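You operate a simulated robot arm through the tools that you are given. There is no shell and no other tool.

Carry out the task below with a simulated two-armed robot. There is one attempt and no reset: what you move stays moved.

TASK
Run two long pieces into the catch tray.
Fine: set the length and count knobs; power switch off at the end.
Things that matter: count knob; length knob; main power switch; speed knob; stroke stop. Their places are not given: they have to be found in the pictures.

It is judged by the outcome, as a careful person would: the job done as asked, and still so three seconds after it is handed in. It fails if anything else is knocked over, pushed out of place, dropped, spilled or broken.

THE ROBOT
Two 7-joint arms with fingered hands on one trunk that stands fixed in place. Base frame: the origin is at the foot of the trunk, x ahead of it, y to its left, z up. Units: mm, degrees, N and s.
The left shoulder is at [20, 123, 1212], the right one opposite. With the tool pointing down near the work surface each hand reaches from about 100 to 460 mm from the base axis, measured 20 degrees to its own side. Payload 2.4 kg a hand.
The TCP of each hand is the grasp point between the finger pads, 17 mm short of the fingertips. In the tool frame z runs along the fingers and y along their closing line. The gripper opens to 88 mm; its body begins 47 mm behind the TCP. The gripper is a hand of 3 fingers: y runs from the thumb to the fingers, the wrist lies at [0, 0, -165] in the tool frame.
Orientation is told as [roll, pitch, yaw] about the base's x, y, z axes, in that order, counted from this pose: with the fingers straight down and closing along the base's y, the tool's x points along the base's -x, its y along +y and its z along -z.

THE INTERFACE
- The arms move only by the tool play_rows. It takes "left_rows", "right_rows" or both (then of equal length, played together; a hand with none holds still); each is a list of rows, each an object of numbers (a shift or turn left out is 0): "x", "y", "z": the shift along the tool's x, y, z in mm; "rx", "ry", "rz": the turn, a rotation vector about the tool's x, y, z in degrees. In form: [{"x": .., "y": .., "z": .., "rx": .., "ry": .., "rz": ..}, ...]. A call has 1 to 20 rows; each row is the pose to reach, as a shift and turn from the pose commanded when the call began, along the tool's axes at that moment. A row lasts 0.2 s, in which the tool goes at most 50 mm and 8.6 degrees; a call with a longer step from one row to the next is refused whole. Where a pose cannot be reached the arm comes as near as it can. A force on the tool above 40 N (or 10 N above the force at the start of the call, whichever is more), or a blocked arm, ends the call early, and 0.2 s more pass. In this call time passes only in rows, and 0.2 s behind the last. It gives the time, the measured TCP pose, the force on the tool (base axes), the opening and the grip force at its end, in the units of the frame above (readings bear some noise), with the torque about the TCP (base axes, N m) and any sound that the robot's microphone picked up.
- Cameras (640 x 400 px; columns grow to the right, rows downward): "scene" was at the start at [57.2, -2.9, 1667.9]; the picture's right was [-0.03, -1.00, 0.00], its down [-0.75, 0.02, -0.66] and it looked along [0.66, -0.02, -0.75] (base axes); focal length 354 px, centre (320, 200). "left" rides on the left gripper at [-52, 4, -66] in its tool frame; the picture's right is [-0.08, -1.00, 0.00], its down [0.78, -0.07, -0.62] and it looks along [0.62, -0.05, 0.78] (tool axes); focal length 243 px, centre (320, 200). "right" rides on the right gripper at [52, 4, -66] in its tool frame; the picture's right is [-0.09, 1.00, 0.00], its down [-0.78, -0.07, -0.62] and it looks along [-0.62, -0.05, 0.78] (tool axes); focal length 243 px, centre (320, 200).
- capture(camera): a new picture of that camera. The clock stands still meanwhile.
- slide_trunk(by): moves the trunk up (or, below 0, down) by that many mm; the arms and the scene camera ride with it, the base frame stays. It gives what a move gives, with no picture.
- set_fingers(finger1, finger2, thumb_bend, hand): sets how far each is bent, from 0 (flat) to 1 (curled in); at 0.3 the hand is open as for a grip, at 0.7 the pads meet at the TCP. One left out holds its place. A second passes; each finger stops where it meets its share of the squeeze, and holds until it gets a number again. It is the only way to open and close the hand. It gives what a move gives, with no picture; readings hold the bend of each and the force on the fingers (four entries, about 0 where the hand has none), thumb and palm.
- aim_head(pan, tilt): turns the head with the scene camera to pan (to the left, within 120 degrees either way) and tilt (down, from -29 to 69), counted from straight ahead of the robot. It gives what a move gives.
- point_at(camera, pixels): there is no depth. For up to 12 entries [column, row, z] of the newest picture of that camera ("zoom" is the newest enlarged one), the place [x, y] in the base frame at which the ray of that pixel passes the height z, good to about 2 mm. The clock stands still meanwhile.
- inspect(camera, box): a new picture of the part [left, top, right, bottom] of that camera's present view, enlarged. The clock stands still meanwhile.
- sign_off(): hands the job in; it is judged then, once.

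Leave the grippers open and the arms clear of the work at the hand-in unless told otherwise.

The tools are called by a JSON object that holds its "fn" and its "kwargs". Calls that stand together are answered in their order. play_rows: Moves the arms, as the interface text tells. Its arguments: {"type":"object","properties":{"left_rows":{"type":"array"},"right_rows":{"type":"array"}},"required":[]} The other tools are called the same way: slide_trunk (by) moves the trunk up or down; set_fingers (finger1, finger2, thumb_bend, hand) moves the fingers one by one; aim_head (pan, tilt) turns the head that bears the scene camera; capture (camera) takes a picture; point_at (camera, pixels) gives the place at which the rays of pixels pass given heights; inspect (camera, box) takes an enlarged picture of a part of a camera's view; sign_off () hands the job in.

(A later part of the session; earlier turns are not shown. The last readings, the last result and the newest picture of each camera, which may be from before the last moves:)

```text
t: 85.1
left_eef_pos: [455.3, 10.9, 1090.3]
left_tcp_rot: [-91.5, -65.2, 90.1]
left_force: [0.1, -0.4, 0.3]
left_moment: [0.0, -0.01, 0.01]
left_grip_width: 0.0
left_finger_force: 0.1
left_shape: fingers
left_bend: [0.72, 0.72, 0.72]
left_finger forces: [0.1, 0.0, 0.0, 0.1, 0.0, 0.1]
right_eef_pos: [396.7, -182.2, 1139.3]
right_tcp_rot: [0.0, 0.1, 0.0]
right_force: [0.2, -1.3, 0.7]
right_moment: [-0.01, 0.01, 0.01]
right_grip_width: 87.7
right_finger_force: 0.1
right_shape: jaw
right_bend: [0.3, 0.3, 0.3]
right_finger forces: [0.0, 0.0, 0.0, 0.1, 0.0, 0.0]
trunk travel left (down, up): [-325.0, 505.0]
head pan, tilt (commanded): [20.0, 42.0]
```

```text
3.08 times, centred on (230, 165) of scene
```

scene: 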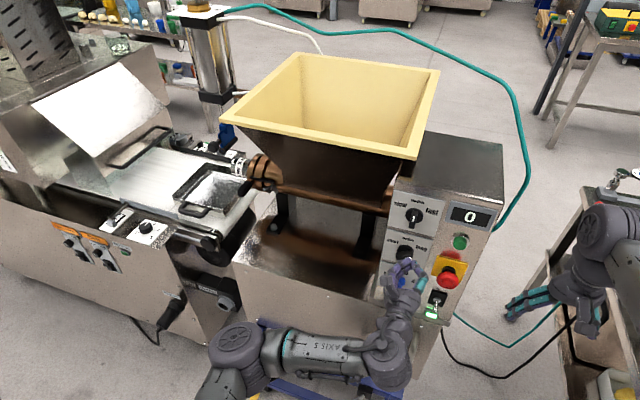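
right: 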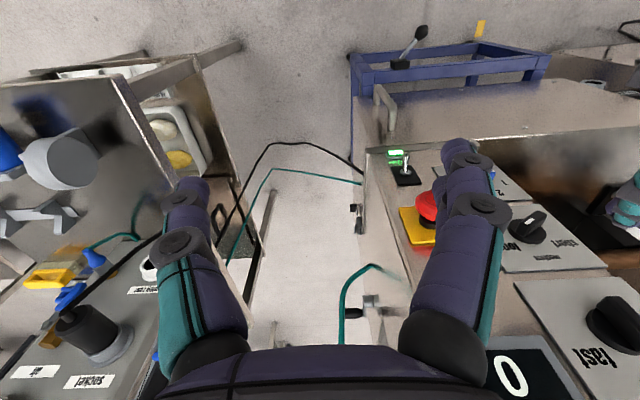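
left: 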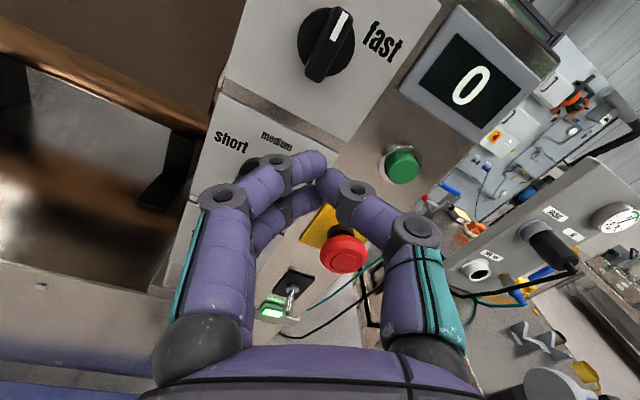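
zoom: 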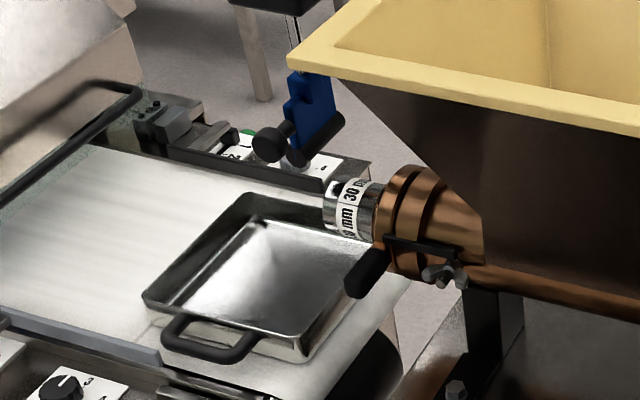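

The wing nut by the nozzle looks slightly different between the pictures, so I check whether anything turns: enlarge it tightly at two times.

{"fn": "inspect", "kwargs": {"camera": "scene", "box": [225, 145, 285, 185]}}

{"fn": "play_rows", "kwargs": {"left_rows": [{"z": 0}, {"z": 0}, {"z": 0}]}}

{"fn": "inspect", "kwargs": {"camera": "scene", "box": [225, 145, 285, 185]}}

{"fn": "inspect", "kwargs": {"camera": "scene", "box": [420, 190, 490, 330]}}

```text
10.00 times, centred on (255, 165) of scene
```

zoom: 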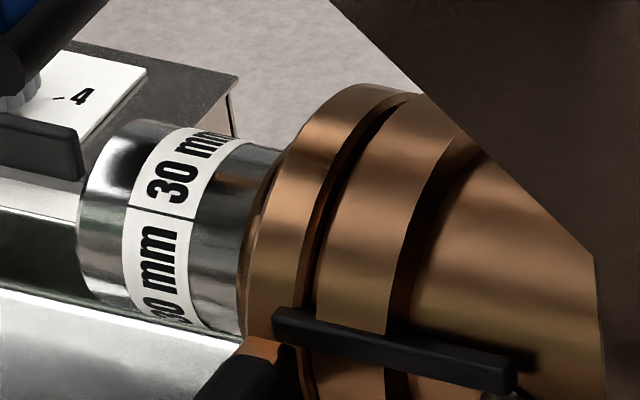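

```text
t: 85.9
left_eef_pos: [455.1, 11.7, 1090.2]
left_tcp_rot: [-91.5, -65.3, 90.1]
left_force: [-0.7, -0.2, 0.0]
left_moment: [-0.04, 0.02, -0.01]
left_grip_width: 0.1
left_finger_force: 0.0
left_shape: fingers
left_bend: [0.72, 0.72, 0.72]
left_finger forces: [0.1, 0.0, 0.1, 0.0, 0.0, 0.0]
right_eef_pos: [396.8, -182.4, 1137.5]
right_tcp_rot: [0.0, 0.0, 0.0]
right_force: [0.5, -0.4, -0.1]
right_moment: [0.0, -0.01, 0.04]
right_grip_width: 87.7
right_finger_force: 0.1
right_shape: jaw
right_bend: [0.3, 0.3, 0.3]
right_finger forces: [0.1, 0.1, 0.0, 0.1, 0.0, 0.1]
trunk travel left (down, up): [-325.0, 505.0]
head pan, tilt (commanded): [20.0, 42.0]
```

```text
10.00 times, centred on (255, 165) of scene
```

zoom: 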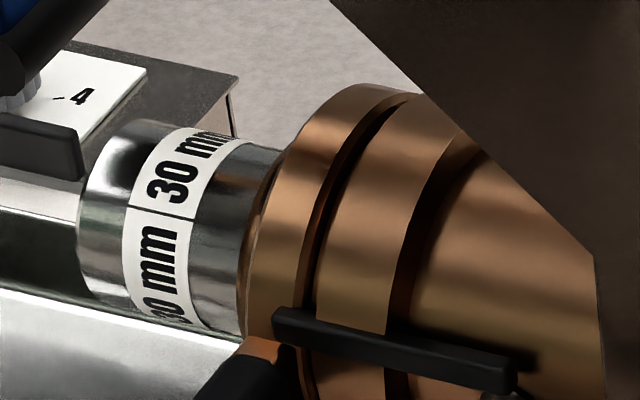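

```text
2.86 times, centred on (455, 260) of scene
```

zoom: 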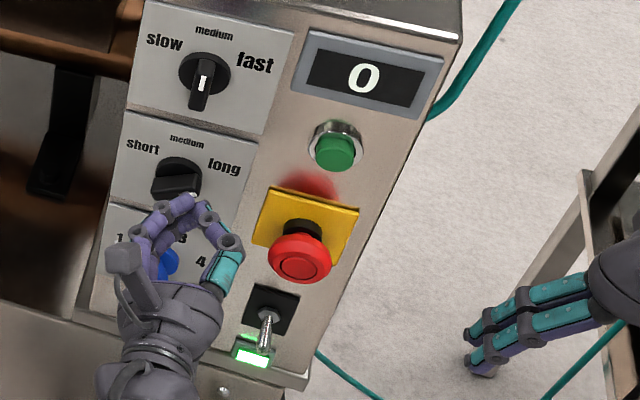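

No motion. Before touching anything else I check the air valve and the gauge on the right board more closely, and view the mushroom from the side with the right camera.

{"fn": "aim_head", "kwargs": {"pan": -40, "tilt": 35}}

{"fn": "capture", "kwargs": {"camera": "scene"}}

{"fn": "inspect", "kwargs": {"camera": "scene", "box": [270, 100, 370, 250]}}

{"fn": "inspect", "kwargs": {"camera": "right", "box": [360, 120, 450, 260]}}

```text
t: 87.2
left_eef_pos: [455.3, 11.7, 1091.5]
left_tcp_rot: [-91.5, -65.1, 90.1]
left_force: [-0.4, -0.2, -0.6]
left_moment: [0.0, -0.04, -0.04]
left_grip_width: 0.0
left_finger_force: 0.1
left_shape: fingers
left_bend: [0.72, 0.72, 0.72]
left_finger forces: [0.0, 0.0, 0.1, 0.1, 0.0, 0.0]
right_eef_pos: [398.1, -181.5, 1138.3]
right_tcp_rot: [0.0, -0.1, 0.0]
right_force: [-0.8, -0.7, 0.4]
right_moment: [0.01, 0.0, 0.0]
right_grip_width: 87.8
right_finger_force: 0.0
right_shape: jaw
right_bend: [0.3, 0.3, 0.3]
right_finger forces: [0.0, 0.0, 0.0, 0.1, 0.0, 0.1]
trunk travel left (down, up): [-325.0, 505.0]
head pan, tilt (commanded): [-40.0, 35.0]
```

```text
taken
```

scene: 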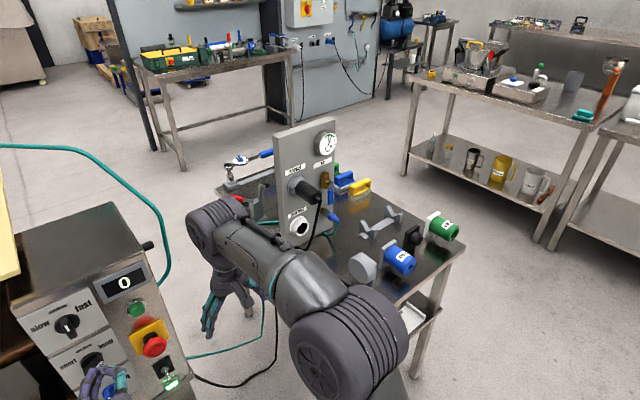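

```text
2.67 times, centred on (320, 175) of scene
```

zoom: 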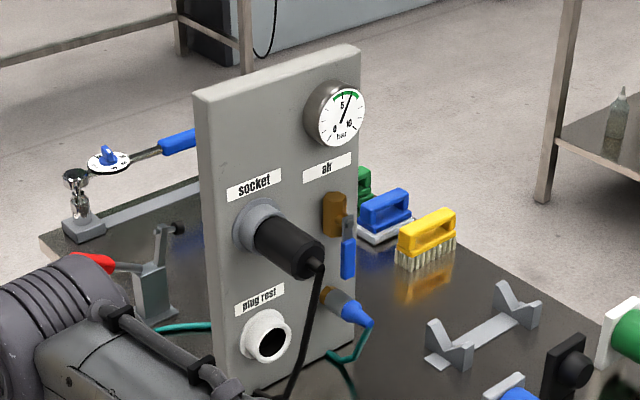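

```text
2.86 times, centred on (405, 190) of right
```

zoom: 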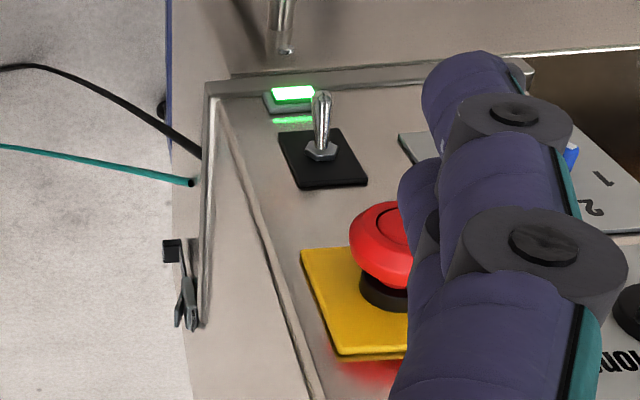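

The gauge reads about 6 bar in its green zone, so air is there. There are two fittings on the machine's right flank that I want to see properly; I move the right hand 80 mm to the right and up a bit, and turn it so its camera looks at that flank.

{"fn": "play_rows", "kwargs": {"right_rows": [{"y": -16, "z": -10, "rz": -8}, {"y": -32, "z": -20, "rz": -16}, {"y": -48, "z": -30, "rz": -24}, {"y": -64, "z": -40, "rz": -32}, {"y": -80, "z": -40, "rz": -40}]}}

{"fn": "capture", "kwargs": {"camera": "right"}}

```text
t: 88.4
left_eef_pos: [455.4, 10.7, 1090.3]
left_tcp_rot: [-91.5, -65.2, 90.2]
left_force: [0.7, -0.1, -0.5]
left_moment: [-0.01, 0.01, 0.0]
left_grip_width: 0.0
left_finger_force: 0.1
left_shape: fingers
left_bend: [0.72, 0.72, 0.72]
left_finger forces: [0.0, 0.0, 0.0, 0.1, 0.0, 0.1]
right_eef_pos: [396.3, -262.5, 1178.5]
right_tcp_rot: [0.0, 0.0, 40.1]
right_force: [0.4, 0.7, -0.1]
right_moment: [0.01, -0.01, 0.02]
right_grip_width: 87.8
right_finger_force: 0.0
right_shape: jaw
right_bend: [0.3, 0.3, 0.3]
right_finger forces: [0.1, 0.0, 0.0, 0.0, 0.0, 0.0]
trunk travel left (down, up): [-325.0, 505.0]
head pan, tilt (commanded): [-40.0, 35.0]
```

```text
taken
```

right: 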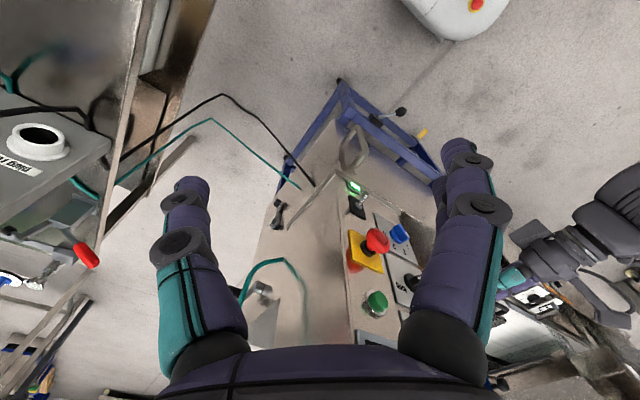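

Now I see the flank. I enlarge the two fittings at (278, 215) and (262, 290), and the mushroom from the side.

{"fn": "inspect", "kwargs": {"camera": "right", "box": [230, 160, 330, 340]}}

{"fn": "inspect", "kwargs": {"camera": "right", "box": [320, 160, 430, 330]}}

```text
2.22 times, centred on (280, 250) of right
```

zoom: 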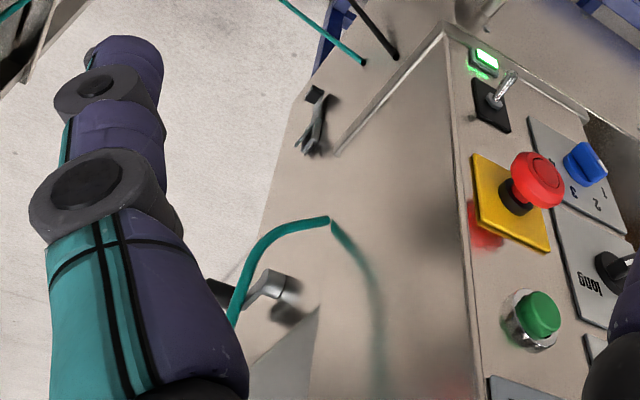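

```text
2.35 times, centred on (375, 245) of right
```

zoom: 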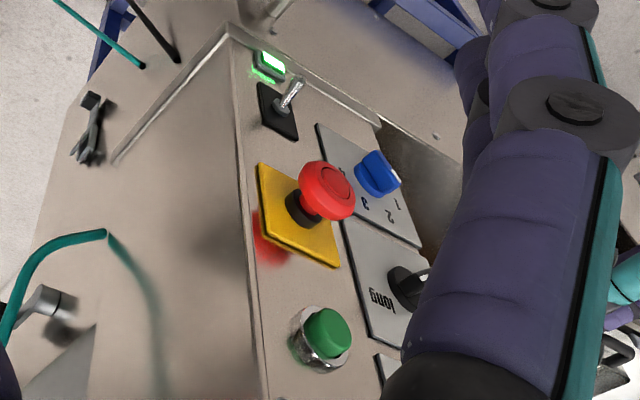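

The mushroom stands clear of its plate, so it seems not pressed in. What is left is the main switch: its lever points down. I cannot be sure that is "on", so I will work it and watch lamp and display. First I locate it precisely.

{"fn": "aim_head", "kwargs": {"pan": -3, "tilt": 55}}

{"fn": "inspect", "kwargs": {"camera": "scene", "box": [290, 100, 390, 240]}}

{"fn": "capture", "kwargs": {"camera": "left"}}

```text
t: 89.5
left_eef_pos: [455.7, 11.6, 1090.8]
left_tcp_rot: [-91.5, -65.2, 90.1]
left_force: [-0.2, 0.3, 0.6]
left_moment: [0.02, 0.0, -0.03]
left_grip_width: 0.0
left_finger_force: 0.0
left_shape: fingers
left_bend: [0.72, 0.72, 0.72]
left_finger forces: [0.0, 0.0, 0.1, 0.1, 0.1, 0.0]
right_eef_pos: [396.5, -263.2, 1177.9]
right_tcp_rot: [0.1, -0.1, 39.9]
right_force: [-0.8, -1.2, 0.6]
right_moment: [-0.03, 0.03, 0.01]
right_grip_width: 87.9
right_finger_force: 0.0
right_shape: jaw
right_bend: [0.3, 0.3, 0.3]
right_finger forces: [0.1, 0.0, 0.0, 0.0, 0.1, 0.0]
trunk travel left (down, up): [-325.0, 505.0]
head pan, tilt (commanded): [-3.0, 55.0]
```

```text
2.86 times, centred on (340, 170) of scene
```

zoom: 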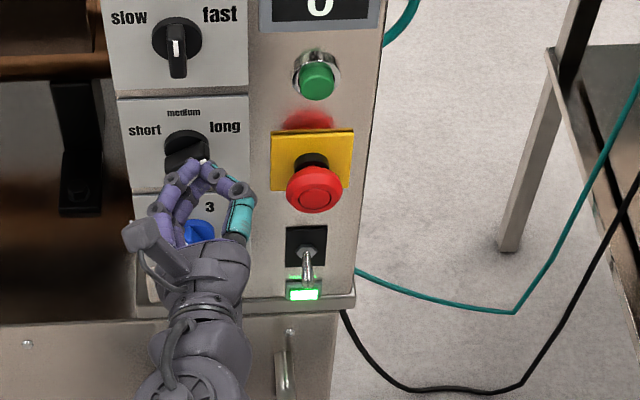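

```text
taken
```

left: 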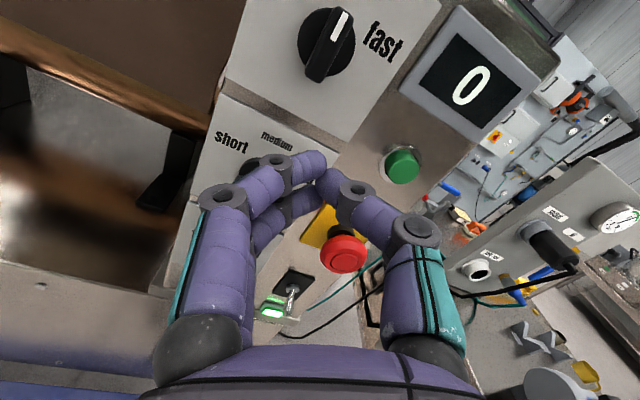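

I ask for the rays of the toggle's nut, its tip, the green cap and the speed knob from both pictures.

{"fn": "point_at", "kwargs": {"camera": "zoom", "pixels": [[308, 250, 850], [308, 250, 950], [308, 284, 850], [308, 284, 950], [318, 80, 1050], [318, 80, 1120], [177, 50, 1080], [177, 50, 1160], [315, 190, 950], [315, 190, 1050]]}}

{"fn": "point_at", "kwargs": {"camera": "left", "pixels": [[292, 286, 850], [292, 286, 950], [288, 310, 850], [288, 310, 950], [402, 164, 1050], [402, 164, 1100], [345, 257, 950], [345, 257, 1050]]}}

{"fn": "inspect", "kwargs": {"camera": "left", "box": [240, 220, 340, 340]}}

```text
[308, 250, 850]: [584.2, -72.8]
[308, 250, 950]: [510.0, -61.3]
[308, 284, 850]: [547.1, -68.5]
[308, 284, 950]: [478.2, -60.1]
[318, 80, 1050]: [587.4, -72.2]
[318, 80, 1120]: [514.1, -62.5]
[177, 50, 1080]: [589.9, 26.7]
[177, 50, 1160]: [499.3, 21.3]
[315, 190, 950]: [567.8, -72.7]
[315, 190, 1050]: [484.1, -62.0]
```

```text
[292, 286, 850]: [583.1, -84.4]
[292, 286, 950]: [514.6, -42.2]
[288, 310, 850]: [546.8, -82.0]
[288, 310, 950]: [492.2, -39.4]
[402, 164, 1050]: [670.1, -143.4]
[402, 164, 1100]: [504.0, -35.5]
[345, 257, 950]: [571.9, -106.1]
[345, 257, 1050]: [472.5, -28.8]
```

```text
3.33 times, centred on (290, 280) of left
```

zoom: 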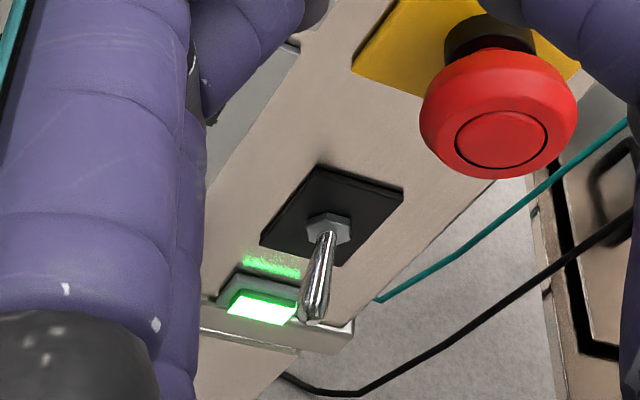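

I add the right camera's rays for the toggle nut (358.8, 205.9), its tip (365.6, 193.1), the mushroom's face (382.7, 241.6) and the green cap (379.3, 299.5).

{"fn": "point_at", "kwargs": {"camera": "right", "pixels": [[358.8, 205.9, 850], [358.8, 205.9, 950], [365.6, 193.1, 850], [365.6, 193.1, 950], [382.7, 241.6, 950], [382.7, 241.6, 1050], [379.3, 299.5, 1050], [379.3, 299.5, 1100]]}}

{"fn": "inspect", "kwargs": {"camera": "right", "box": [335, 170, 395, 230]}}

```text
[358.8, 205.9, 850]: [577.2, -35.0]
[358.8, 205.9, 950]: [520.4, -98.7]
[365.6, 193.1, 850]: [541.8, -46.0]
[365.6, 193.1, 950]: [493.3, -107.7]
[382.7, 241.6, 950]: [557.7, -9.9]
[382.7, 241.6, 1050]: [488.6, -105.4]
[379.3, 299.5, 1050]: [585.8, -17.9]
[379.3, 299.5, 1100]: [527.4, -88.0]
```

```text
6.67 times, centred on (365, 200) of right
```

zoom: 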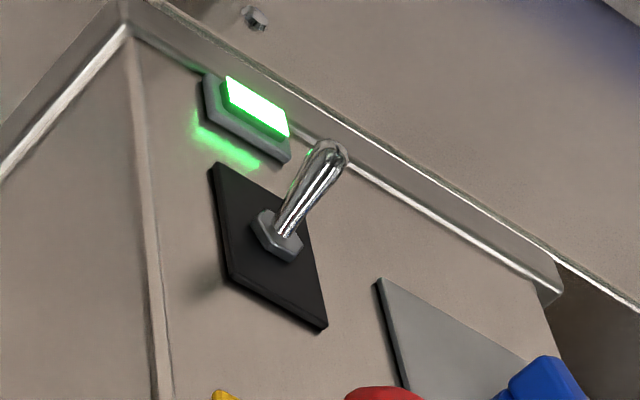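

The toggle's nut is at about (547, −67, 900) and its tip at (525, −66, 882): the lever is down. The left arm needs the shoulder lower to reach it. I lower the trunk 80 mm and then bring the left hand to (470, −66, 882), rolled to −90 so thumb and fingers lie above and below the lever.

{"fn": "slide_trunk", "kwargs": {"by": -80}}

{"fn": "play_rows", "kwargs": {"left_rows": [{"x": 18.7, "y": -1.9, "z": 0, "rz": -8.1}, {"x": 37.4, "y": -3.8, "z": 0, "rz": -16.2}, {"x": 56, "y": -5.7, "z": 0, "rz": -24.3}, {"x": 74.7, "y": -7.6, "z": 0, "rz": -32.4}, {"x": 93.4, "y": -9.5, "z": 4, "rz": -40.5}, {"x": 112, "y": -11.4, "z": 8, "rz": -48.6}, {"x": 130.8, "y": -13.3, "z": 12, "rz": -56.7}, {"x": 149.5, "y": -15.2, "z": 15, "rz": -65}]}}

{"fn": "capture", "kwargs": {"camera": "left"}}

{"fn": "capture", "kwargs": {"camera": "scene"}}

```text
t: 90.6
left_eef_pos: [455.6, 11.7, 1010.7]
left_tcp_rot: [-91.5, -65.2, 90.1]
left_force: [-0.5, 0.7, 0.0]
left_moment: [0.02, -0.03, -0.02]
left_grip_width: 0.0
left_finger_force: 0.1
left_shape: fingers
left_bend: [0.72, 0.72, 0.72]
left_finger forces: [0.0, 0.1, 0.0, 0.0, 0.0, 0.0]
right_eef_pos: [397.7, -262.4, 1097.7]
right_tcp_rot: [0.1, 0.0, 40.0]
right_force: [-0.1, -0.6, -0.7]
right_moment: [-0.01, -0.04, 0.01]
right_grip_width: 87.9
right_finger_force: 0.1
right_shape: jaw
right_bend: [0.3, 0.3, 0.3]
right_finger forces: [0.0, 0.1, 0.0, 0.0, 0.0, 0.0]
trunk travel left (down, up): [-245.0, 585.0]
head pan, tilt (commanded): [-3.0, 55.0]
```

```text
t: 92.4
left_eef_pos: [471.1, -65.4, 880.5]
left_tcp_rot: [-90.6, 0.1, 88.8]
left_force: [0.1, -0.6, 0.0]
left_moment: [-0.01, 0.01, 0.02]
left_grip_width: 0.1
left_finger_force: 0.1
left_shape: fingers
left_bend: [0.72, 0.72, 0.72]
left_finger forces: [0.0, 0.0, 0.0, 0.0, 0.0, 0.0]
right_eef_pos: [396.3, -261.8, 1098.2]
right_tcp_rot: [0.0, 0.0, 40.1]
right_force: [-0.1, 1.2, -0.5]
right_moment: [-0.03, 0.01, -0.04]
right_grip_width: 87.8
right_finger_force: 0.0
right_shape: jaw
right_bend: [0.3, 0.3, 0.3]
right_finger forces: [0.0, 0.1, 0.0, 0.0, 0.0, 0.0]
trunk travel left (down, up): [-245.0, 585.0]
head pan, tilt (commanded): [-3.0, 55.0]
```

```text
taken
```

left: 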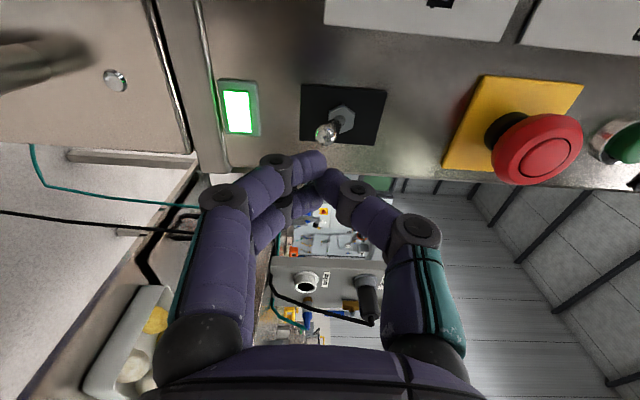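

```text
taken
```

scene: 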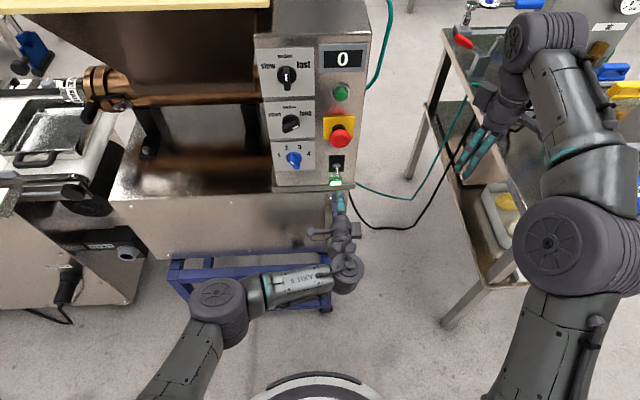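

The toggle tip shows at (325, 132), within 3 mm of the hand's axis, and there is about 40 mm of space below it. I open the fingers to 0.6, advance to x about 520, with the lever between thumb (above) and fingers (below).

{"fn": "set_fingers", "kwargs": {"hand": "left", "finger1": 0.58, "finger2": 0.58, "thumb_bend": 0.58}}

{"fn": "play_rows", "kwargs": {"left_rows": [{"y": -2, "z": 14}, {"y": -2, "z": 28}, {"y": -2, "z": 38}, {"y": -2, "z": 48}]}}

{"fn": "capture", "kwargs": {"camera": "left"}}

```text
t: 93.4
left_eef_pos: [472.2, -65.9, 881.1]
left_tcp_rot: [-90.6, -0.1, 88.8]
left_force: [0.4, -0.3, -0.2]
left_moment: [0.01, 0.04, -0.01]
left_grip_width: 24.2
left_finger_force: 0.2
left_shape: fingers
left_bend: [0.57, 0.57, 0.57]
left_finger forces: [0.0, 0.0, 0.1, 0.0, 0.0, 0.0]
right_eef_pos: [396.2, -262.1, 1098.5]
right_tcp_rot: [0.0, 0.0, 40.0]
right_force: [1.0, 0.1, 0.5]
right_moment: [-0.02, 0.02, 0.03]
right_grip_width: 87.8
right_finger_force: 0.0
right_shape: jaw
right_bend: [0.3, 0.3, 0.3]
right_finger forces: [0.0, 0.0, 0.0, 0.0, 0.0, 0.1]
trunk travel left (down, up): [-245.0, 585.0]
head pan, tilt (commanded): [-3.0, 55.0]
```

```text
t: 94.4
left_eef_pos: [518.6, -66.2, 885.5]
left_tcp_rot: [-90.6, -0.2, 88.8]
left_force: [-0.7, 0.0, 0.0]
left_moment: [0.01, 0.02, -0.04]
left_grip_width: 24.1
left_finger_force: 0.2
left_shape: fingers
left_bend: [0.57, 0.57, 0.57]
left_finger forces: [0.0, 0.0, 0.0, 0.0, 0.1, 0.0]
right_eef_pos: [396.1, -261.3, 1098.1]
right_tcp_rot: [0.1, 0.0, 39.9]
right_force: [0.2, 0.6, 0.6]
right_moment: [-0.04, 0.01, 0.04]
right_grip_width: 87.8
right_finger_force: 0.1
right_shape: jaw
right_bend: [0.3, 0.3, 0.3]
right_finger forces: [0.1, 0.0, 0.0, 0.0, 0.1, 0.1]
trunk travel left (down, up): [-245.0, 585.0]
head pan, tilt (commanded): [-3.0, 55.0]
```

```text
taken
```

left: 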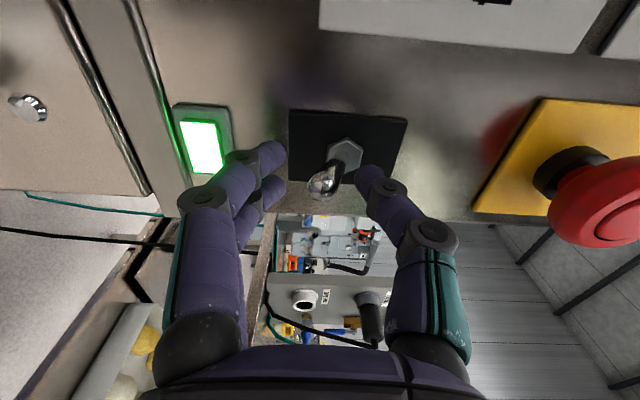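

The lever tip (325, 182) lies between fingers and thumb. I move up along tool −y about 36 mm in an arc so the fingers lift the lever, and watch lamp and display.

{"fn": "play_rows", "kwargs": {"left_rows": [{"y": -6, "z": -1}, {"y": -12, "z": -3}, {"y": -18, "z": -4}, {"y": -24, "z": -4}, {"y": -30, "z": -3}, {"y": -36, "z": -2}]}}

{"fn": "capture", "kwargs": {"camera": "left"}}

{"fn": "inspect", "kwargs": {"camera": "scene", "box": [250, 20, 380, 200]}}

```text
t: 95.8
left_eef_pos: [515.5, -66.8, 921.1]
left_tcp_rot: [-90.6, -0.1, 88.8]
left_force: [-2.7, 0.6, -3.8]
left_moment: [0.0, 0.11, 0.03]
left_grip_width: 30.1
left_finger_force: 2.3
left_shape: fingers
left_bend: [0.53, 0.55, 0.57]
left_finger forces: [3.2, 1.3, 0.0, 0.1, 0.0, 0.0]
right_eef_pos: [394.0, -261.3, 1099.0]
right_tcp_rot: [0.0, 0.0, 40.1]
right_force: [0.3, -0.6, 1.1]
right_moment: [0.04, -0.03, -0.05]
right_grip_width: 87.9
right_finger_force: 0.1
right_shape: jaw
right_bend: [0.3, 0.3, 0.3]
right_finger forces: [0.0, 0.0, 0.0, 0.1, 0.0, 0.0]
trunk travel left (down, up): [-245.0, 585.0]
head pan, tilt (commanded): [-3.0, 55.0]
```

```text
taken
```

left: 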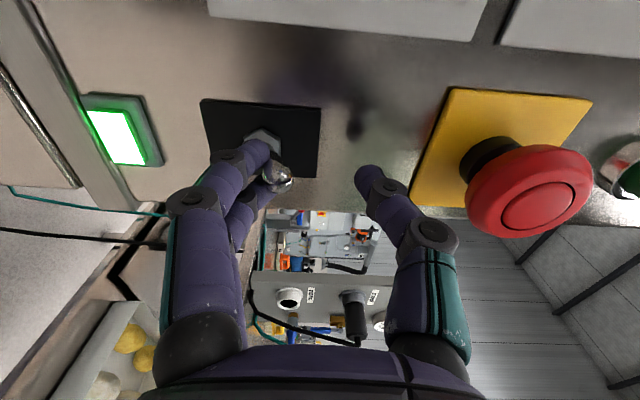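

```text
2.22 times, centred on (315, 110) of scene
```

zoom: 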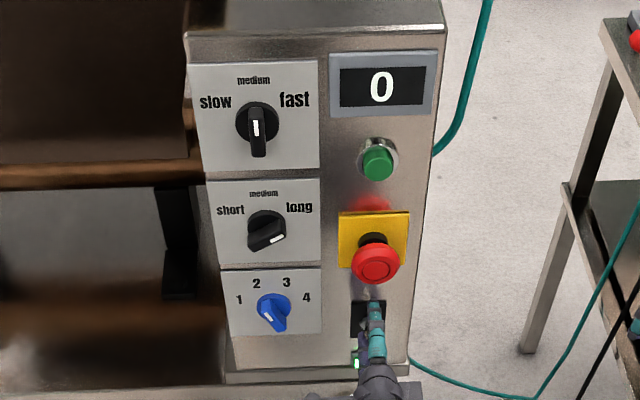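

The lever is about level now (tip near z 908), with the fingers bending back against it; lamp still green. I lift another 14 mm.

{"fn": "play_rows", "kwargs": {"left_rows": [{"y": -5}, {"y": -10}, {"y": -14}]}}

{"fn": "capture", "kwargs": {"camera": "left"}}

{"fn": "inspect", "kwargs": {"camera": "scene", "box": [250, 20, 380, 200]}}

```text
t: 96.6
left_eef_pos: [515.9, -67.0, 933.9]
left_tcp_rot: [-90.6, -0.2, 89.0]
left_force: [-1.5, 2.2, -7.2]
left_moment: [0.08, 0.17, 0.06]
left_grip_width: 41.8
left_finger_force: 3.5
left_shape: fingers
left_bend: [0.44, 0.57, 0.57]
left_finger forces: [6.5, 0.6, 0.1, 0.0, 0.1, 0.0]
right_eef_pos: [395.0, -260.7, 1097.3]
right_tcp_rot: [0.1, 0.0, 40.0]
right_force: [-0.4, 1.0, 0.5]
right_moment: [0.0, 0.01, -0.02]
right_grip_width: 87.9
right_finger_force: 0.0
right_shape: jaw
right_bend: [0.3, 0.3, 0.3]
right_finger forces: [0.1, 0.1, 0.0, 0.0, 0.0, 0.0]
trunk travel left (down, up): [-245.0, 585.0]
head pan, tilt (commanded): [-3.0, 55.0]
```

```text
taken
```

left: 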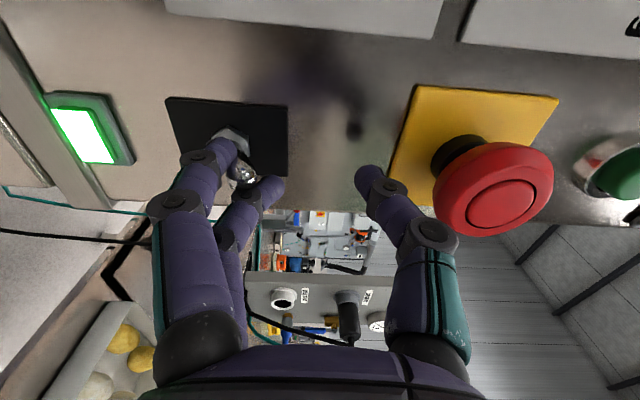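

```text
2.22 times, centred on (315, 110) of scene
```

zoom: 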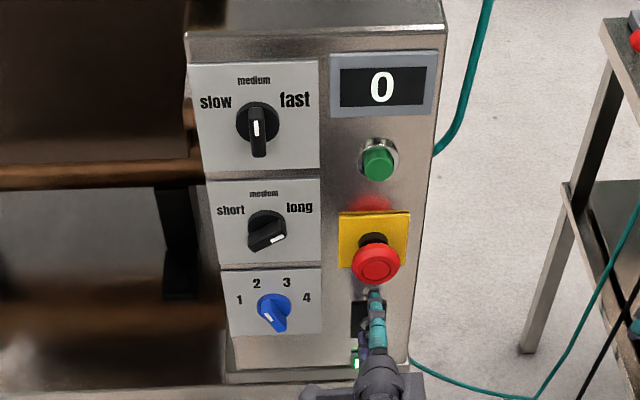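

Finger 1 is pushed back to 0.44 and finger 2 slid past the lever; no click, lamp still on. The open fingers are too soft. I pull back 50 mm and look at the lever.

{"fn": "play_rows", "kwargs": {"left_rows": [{"y": 4, "z": -4}, {"y": 4, "z": -15}, {"y": 4, "z": -30}, {"y": 4, "z": -50}]}}

{"fn": "capture", "kwargs": {"camera": "left"}}

{"fn": "inspect", "kwargs": {"camera": "right", "box": [335, 150, 415, 250]}}

```text
t: 97.6
left_eef_pos: [466.4, -67.1, 930.0]
left_tcp_rot: [-90.6, -0.2, 88.8]
left_force: [-0.7, 0.2, -0.3]
left_moment: [-0.02, 0.02, 0.01]
left_grip_width: 24.8
left_finger_force: 0.1
left_shape: fingers
left_bend: [0.57, 0.57, 0.57]
left_finger forces: [0.0, 0.1, 0.0, 0.0, 0.2, 0.1]
right_eef_pos: [396.5, -262.0, 1098.4]
right_tcp_rot: [0.0, -0.1, 39.9]
right_force: [0.8, 0.5, 0.6]
right_moment: [-0.01, 0.02, 0.01]
right_grip_width: 87.7
right_finger_force: 0.1
right_shape: jaw
right_bend: [0.3, 0.3, 0.3]
right_finger forces: [0.1, 0.0, 0.1, 0.0, 0.0, 0.0]
trunk travel left (down, up): [-245.0, 585.0]
head pan, tilt (commanded): [-3.0, 55.0]
```

```text
taken
```

left: 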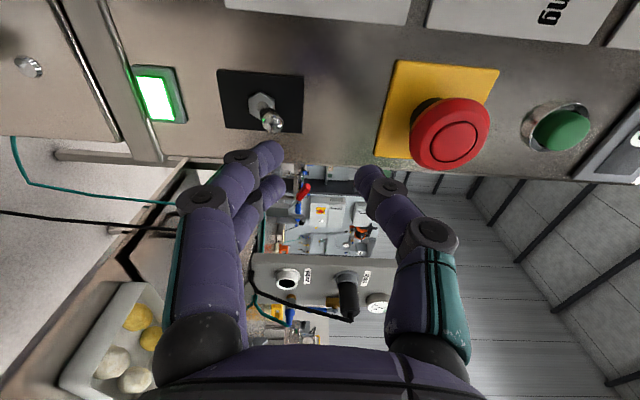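

```text
4.00 times, centred on (375, 200) of right
```

zoom: 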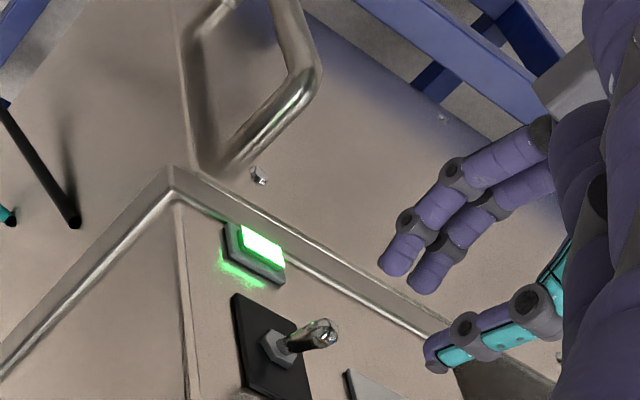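

The lever now stands upward (nut (262, 103), tip (270, 122) in the hand view), so it has changed over, and lamp and display are still lit; so "up" seems to be the running position. I raise the trunk 80 mm again, first pulling the hand back a little so it passes well ahead of the mushroom, then press start again.

{"fn": "play_rows", "kwargs": {"left_rows": [{"z": -8}, {"z": -14}]}}

{"fn": "slide_trunk", "kwargs": {"by": 80}}

{"fn": "set_fingers", "kwargs": {"hand": "left", "finger1": 0.72, "finger2": 0.72, "thumb_bend": 0.72}}

{"fn": "play_rows", "kwargs": {"left_rows": [{"y": -12, "rz": 8.1}, {"y": -24, "rz": 16.2}, {"y": -36, "rz": 24.3}, {"y": -48, "rz": 32.4}, {"y": -60, "rz": 40.5}, {"y": -70, "x": -2, "rz": 48.6}, {"y": -78, "x": -4, "z": 4, "rz": 56.7}, {"y": -81, "x": -5, "z": 8, "rz": 65}]}}

{"fn": "capture", "kwargs": {"camera": "left"}}

{"fn": "capture", "kwargs": {"camera": "scene"}}

```text
t: 98.2
left_eef_pos: [452.3, -64.9, 929.2]
left_tcp_rot: [-90.6, -0.2, 88.7]
left_force: [0.0, 0.0, 1.0]
left_moment: [0.03, -0.01, 0.0]
left_grip_width: 24.9
left_finger_force: 0.1
left_shape: fingers
left_bend: [0.57, 0.57, 0.57]
left_finger forces: [0.1, 0.0, 0.1, 0.0, 0.0, 0.0]
right_eef_pos: [395.9, -262.0, 1098.3]
right_tcp_rot: [0.1, 0.1, 40.1]
right_force: [-0.2, 0.0, -0.3]
right_moment: [-0.03, 0.01, 0.02]
right_grip_width: 87.8
right_finger_force: 0.0
right_shape: jaw
right_bend: [0.3, 0.3, 0.3]
right_finger forces: [0.0, 0.0, 0.1, 0.0, 0.0, 0.1]
trunk travel left (down, up): [-245.0, 585.0]
head pan, tilt (commanded): [-3.0, 55.0]
```

```text
t: 99.4
left_eef_pos: [453.0, -65.6, 1008.3]
left_tcp_rot: [-90.6, -0.2, 88.8]
left_force: [0.3, -0.7, -0.3]
left_moment: [-0.02, -0.01, -0.01]
left_grip_width: 25.0
left_finger_force: 0.1
left_shape: fingers
left_bend: [0.57, 0.57, 0.57]
left_finger forces: [0.0, 0.1, 0.0, 0.0, 0.1, 0.0]
right_eef_pos: [396.3, -261.2, 1178.8]
right_tcp_rot: [0.0, -0.1, 40.0]
right_force: [0.0, -0.6, 0.1]
right_moment: [0.02, 0.0, 0.0]
right_grip_width: 87.7
right_finger_force: 0.0
right_shape: jaw
right_bend: [0.3, 0.3, 0.3]
right_finger forces: [0.1, 0.0, 0.0, 0.0, 0.1, 0.1]
trunk travel left (down, up): [-325.0, 505.0]
head pan, tilt (commanded): [-3.0, 55.0]
```

```text
t: 100.4
left_eef_pos: [452.0, -66.7, 1009.3]
left_tcp_rot: [-90.6, -0.2, 88.8]
left_force: [0.0, 0.0, 0.0]
left_moment: [0.01, -0.02, 0.01]
left_grip_width: 0.2
left_finger_force: 0.1
left_shape: fingers
left_bend: [0.72, 0.72, 0.72]
left_finger forces: [0.0, 0.0, 0.0, 0.1, 0.1, 0.1]
right_eef_pos: [397.2, -261.3, 1178.3]
right_tcp_rot: [-0.1, 0.0, 40.0]
right_force: [-0.7, -0.2, -0.1]
right_moment: [-0.02, 0.03, -0.01]
right_grip_width: 87.9
right_finger_force: 0.1
right_shape: jaw
right_bend: [0.3, 0.3, 0.3]
right_finger forces: [0.0, 0.1, 0.0, 0.0, 0.1, 0.0]
trunk travel left (down, up): [-325.0, 505.0]
head pan, tilt (commanded): [-3.0, 55.0]
```

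```text
t: 102.2
left_eef_pos: [459.5, -61.5, 1090.5]
left_tcp_rot: [-91.5, -65.3, 90.2]
left_force: [0.4, 0.0, -0.2]
left_moment: [0.01, 0.0, -0.01]
left_grip_width: 0.0
left_finger_force: 0.0
left_shape: fingers
left_bend: [0.72, 0.72, 0.72]
left_finger forces: [0.1, 0.0, 0.0, 0.0, 0.0, 0.0]
right_eef_pos: [395.8, -261.2, 1178.6]
right_tcp_rot: [0.0, 0.0, 40.0]
right_force: [-0.1, 0.0, 0.3]
right_moment: [0.0, -0.01, -0.04]
right_grip_width: 87.8
right_finger_force: 0.1
right_shape: jaw
right_bend: [0.3, 0.3, 0.3]
right_finger forces: [0.1, 0.0, 0.0, 0.1, 0.0, 0.0]
trunk travel left (down, up): [-325.0, 505.0]
head pan, tilt (commanded): [-3.0, 55.0]
```

```text
taken
```

left: 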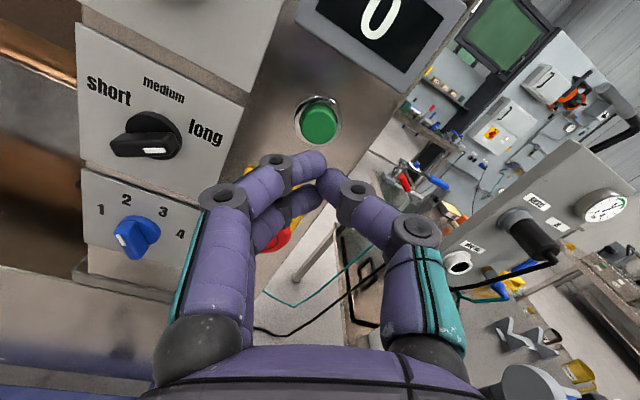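

```text
taken
```

scene: 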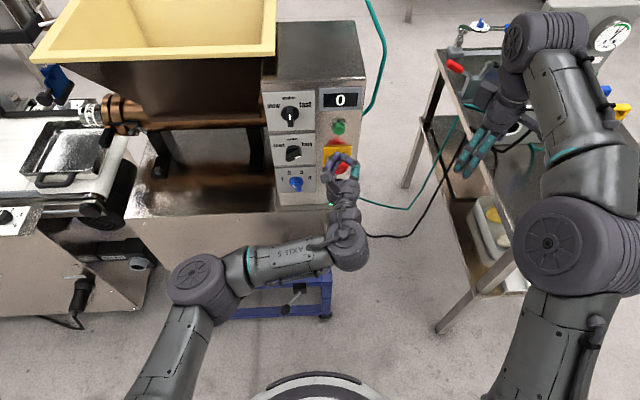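

The cap is at (317, 118), nearly on axis. I press again: forward about 70 mm with the last steps small, then release.

{"fn": "play_rows", "kwargs": {"left_rows": [{"x": -2, "y": 1.5, "z": 20}, {"x": -2, "y": 1.5, "z": 40}, {"x": -2, "y": 1.5, "z": 55}, {"x": -2, "y": 1.5, "z": 62}, {"x": -2, "y": 1.5, "z": 66}, {"x": -2, "y": 1.5, "z": 69}, {"x": -2, "y": 1.5, "z": 71}, {"x": -2, "y": 1.5, "z": 71}]}}

{"fn": "inspect", "kwargs": {"camera": "scene", "box": [250, 60, 380, 220]}}

{"fn": "play_rows", "kwargs": {"left_rows": [{"z": -5}, {"z": -20}, {"z": -40}, {"z": -60}]}}

{"fn": "capture", "kwargs": {"camera": "scene"}}

```text
t: 104.0
left_eef_pos: [530.6, -61.6, 1094.2]
left_tcp_rot: [-91.6, -65.3, 90.2]
left_force: [-5.0, -1.6, -0.3]
left_moment: [0.0, 0.0, -0.03]
left_grip_width: 0.0
left_finger_force: 2.9
left_shape: fingers
left_bend: [0.72, 0.72, 0.72]
left_finger forces: [0.0, 1.0, 0.1, 0.0, 4.3, 0.0]
right_eef_pos: [396.8, -262.6, 1178.7]
right_tcp_rot: [0.0, -0.1, 40.1]
right_force: [0.4, 0.5, 1.1]
right_moment: [-0.02, 0.02, 0.03]
right_grip_width: 87.8
right_finger_force: 0.1
right_shape: jaw
right_bend: [0.3, 0.3, 0.3]
right_finger forces: [0.1, 0.0, 0.0, 0.0, 0.0, 0.0]
trunk travel left (down, up): [-325.0, 505.0]
head pan, tilt (commanded): [-3.0, 55.0]
heard: click
```

```text
2.50 times, centred on (315, 140) of scene
```

zoom: 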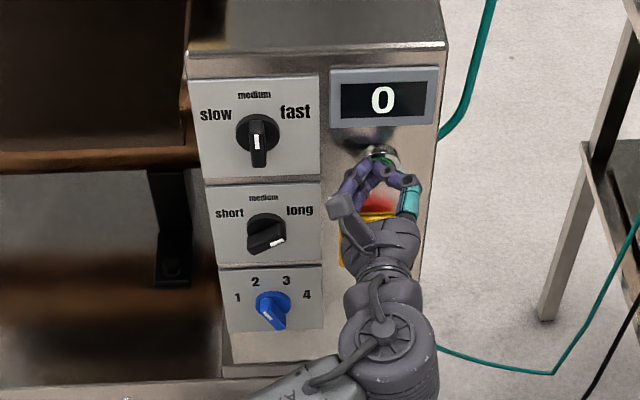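

```text
t: 105.0
left_eef_pos: [468.2, -59.4, 1091.3]
left_tcp_rot: [-91.5, -65.2, 90.2]
left_force: [-0.1, -0.5, 0.6]
left_moment: [0.03, -0.01, -0.02]
left_grip_width: 0.1
left_finger_force: 0.0
left_shape: fingers
left_bend: [0.72, 0.72, 0.72]
left_finger forces: [0.1, 0.0, 0.0, 0.0, 0.0, 0.0]
right_eef_pos: [394.7, -261.9, 1178.8]
right_tcp_rot: [0.0, 0.0, 40.0]
right_force: [0.2, 0.1, -0.4]
right_moment: [0.0, -0.01, -0.01]
right_grip_width: 87.9
right_finger_force: 0.0
right_shape: jaw
right_bend: [0.3, 0.3, 0.3]
right_finger forces: [0.0, 0.1, 0.0, 0.0, 0.0, 0.1]
trunk travel left (down, up): [-325.0, 505.0]
head pan, tilt (commanded): [-3.0, 55.0]
```

```text
taken
```

scene: 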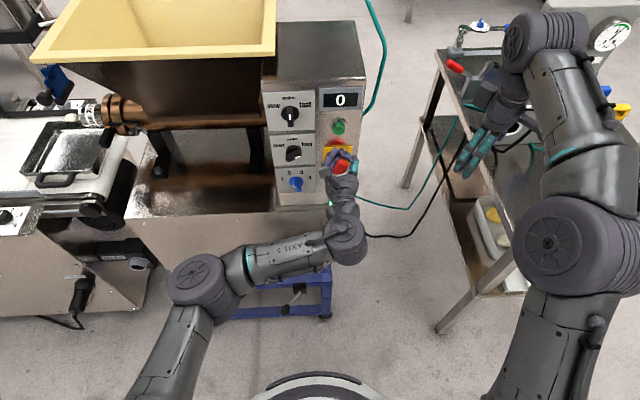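

I turn the head toward the nozzle and wait 2 s, watching.

{"fn": "aim_head", "kwargs": {"pan": 15, "tilt": 45}}

{"fn": "play_rows", "kwargs": {"left_rows": [{"z": 0}, {"z": 0}, {"z": 0}, {"z": 0}, {"z": 0}, {"z": 0}, {"z": 0}, {"z": 0}, {"z": 0}, {"z": 0}]}}

{"fn": "capture", "kwargs": {"camera": "scene"}}

{"fn": "inspect", "kwargs": {"camera": "scene", "box": [100, 90, 260, 220]}}

{"fn": "inspect", "kwargs": {"camera": "right", "box": [335, 150, 415, 250]}}

```text
t: 105.8
left_eef_pos: [469.9, -59.5, 1092.1]
left_tcp_rot: [-91.5, -65.1, 90.2]
left_force: [-0.2, 0.2, 1.4]
left_moment: [-0.01, -0.01, -0.03]
left_grip_width: 0.0
left_finger_force: 0.1
left_shape: fingers
left_bend: [0.72, 0.72, 0.72]
left_finger forces: [0.0, 0.1, 0.0, 0.1, 0.1, 0.0]
right_eef_pos: [396.1, -260.4, 1178.5]
right_tcp_rot: [0.0, 0.0, 40.0]
right_force: [-0.4, -0.3, -0.3]
right_moment: [0.01, -0.01, -0.02]
right_grip_width: 88.1
right_finger_force: 0.0
right_shape: jaw
right_bend: [0.3, 0.3, 0.3]
right_finger forces: [0.0, 0.0, 0.0, 0.1, 0.0, 0.0]
trunk travel left (down, up): [-325.0, 505.0]
head pan, tilt (commanded): [15.0, 45.0]
```

```text
t: 108.0
left_eef_pos: [468.8, -60.0, 1092.8]
left_tcp_rot: [-91.5, -65.2, 90.1]
left_force: [-0.3, -0.2, 0.0]
left_moment: [0.03, -0.01, 0.01]
left_grip_width: 0.0
left_finger_force: 0.0
left_shape: fingers
left_bend: [0.72, 0.72, 0.72]
left_finger forces: [0.0, 0.0, 0.0, 0.0, 0.0, 0.0]
right_eef_pos: [396.8, -262.0, 1177.9]
right_tcp_rot: [0.0, 0.0, 40.0]
right_force: [0.4, -0.5, -0.6]
right_moment: [0.0, -0.01, 0.01]
right_grip_width: 87.8
right_finger_force: 0.1
right_shape: jaw
right_bend: [0.3, 0.3, 0.3]
right_finger forces: [0.0, 0.1, 0.1, 0.0, 0.0, 0.1]
trunk travel left (down, up): [-325.0, 505.0]
head pan, tilt (commanded): [15.0, 45.0]
```

```text
taken
```

scene: 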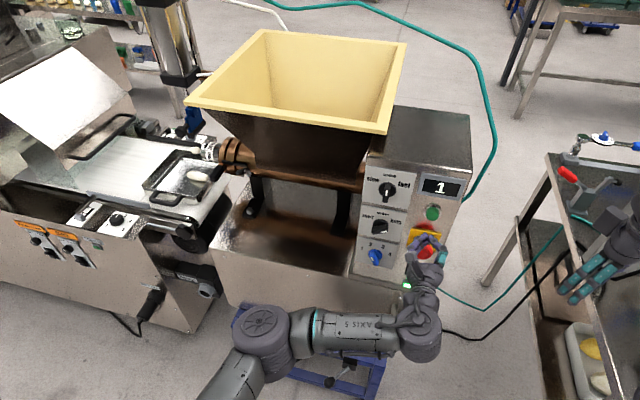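

```text
3.08 times, centred on (180, 155) of scene
```

zoom: 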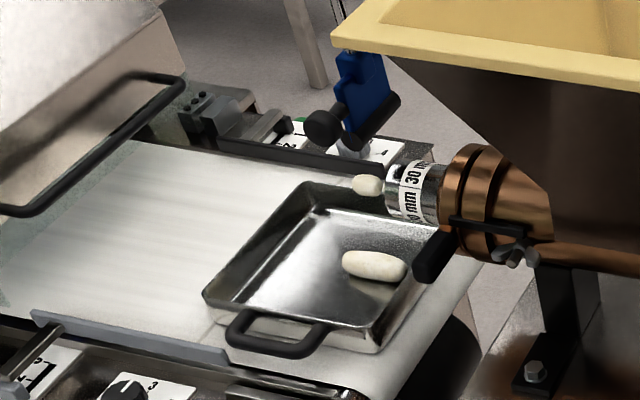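

```text
4.00 times, centred on (375, 200) of right
```

zoom: 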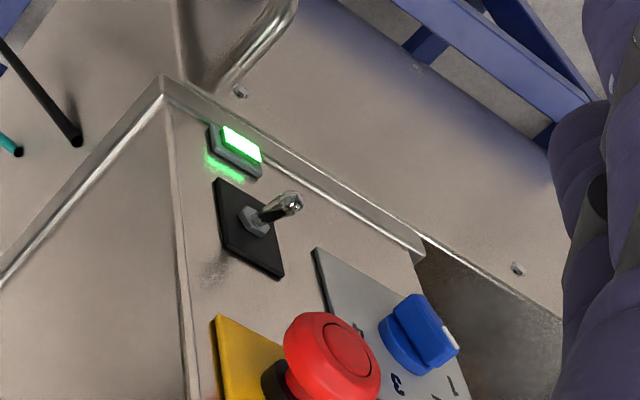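

It runs: the display reads 1, one piece lies in the tray and the second is coming. So up is "on". I wait on.

{"fn": "play_rows", "kwargs": {"left_rows": [{"z": 0}, {"z": 0}, {"z": 0}, {"z": 0}, {"z": 0}, {"z": 0}, {"z": 0}]}}

{"fn": "capture", "kwargs": {"camera": "scene"}}

{"fn": "inspect", "kwargs": {"camera": "scene", "box": [100, 90, 260, 220]}}

```text
t: 109.6
left_eef_pos: [470.3, -60.7, 1091.1]
left_tcp_rot: [-91.4, -65.2, 90.1]
left_force: [0.3, 0.0, 0.0]
left_moment: [0.0, -0.04, 0.0]
left_grip_width: 0.1
left_finger_force: 0.0
left_shape: fingers
left_bend: [0.72, 0.72, 0.72]
left_finger forces: [0.0, 0.0, 0.1, 0.1, 0.0, 0.1]
right_eef_pos: [396.2, -260.7, 1178.0]
right_tcp_rot: [0.1, 0.0, 40.1]
right_force: [-0.6, -0.7, -0.2]
right_moment: [0.03, 0.03, 0.02]
right_grip_width: 87.6
right_finger_force: 0.1
right_shape: jaw
right_bend: [0.3, 0.3, 0.3]
right_finger forces: [0.0, 0.0, 0.0, 0.0, 0.1, 0.0]
trunk travel left (down, up): [-325.0, 505.0]
head pan, tilt (commanded): [15.0, 45.0]
```

```text
taken
```

scene: 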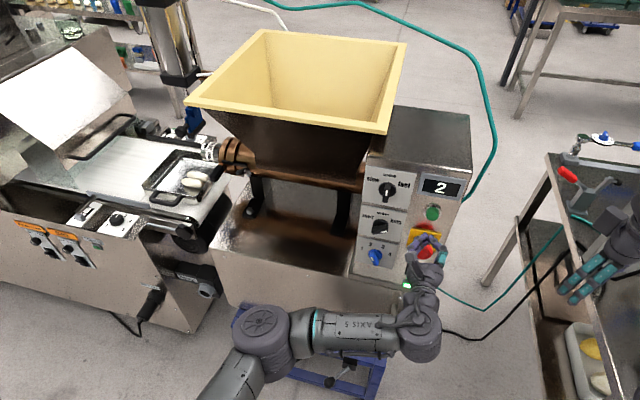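

```text
3.08 times, centred on (180, 155) of scene
```

zoom: 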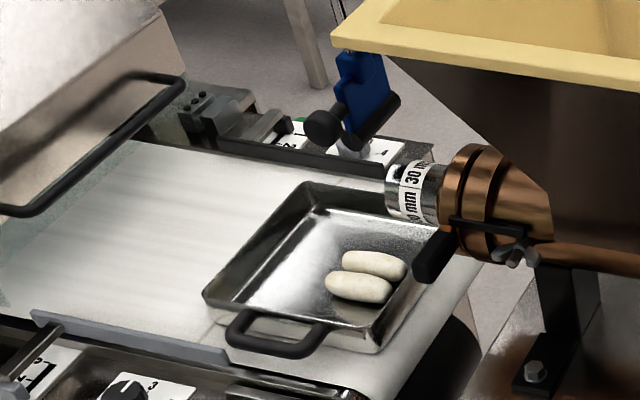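

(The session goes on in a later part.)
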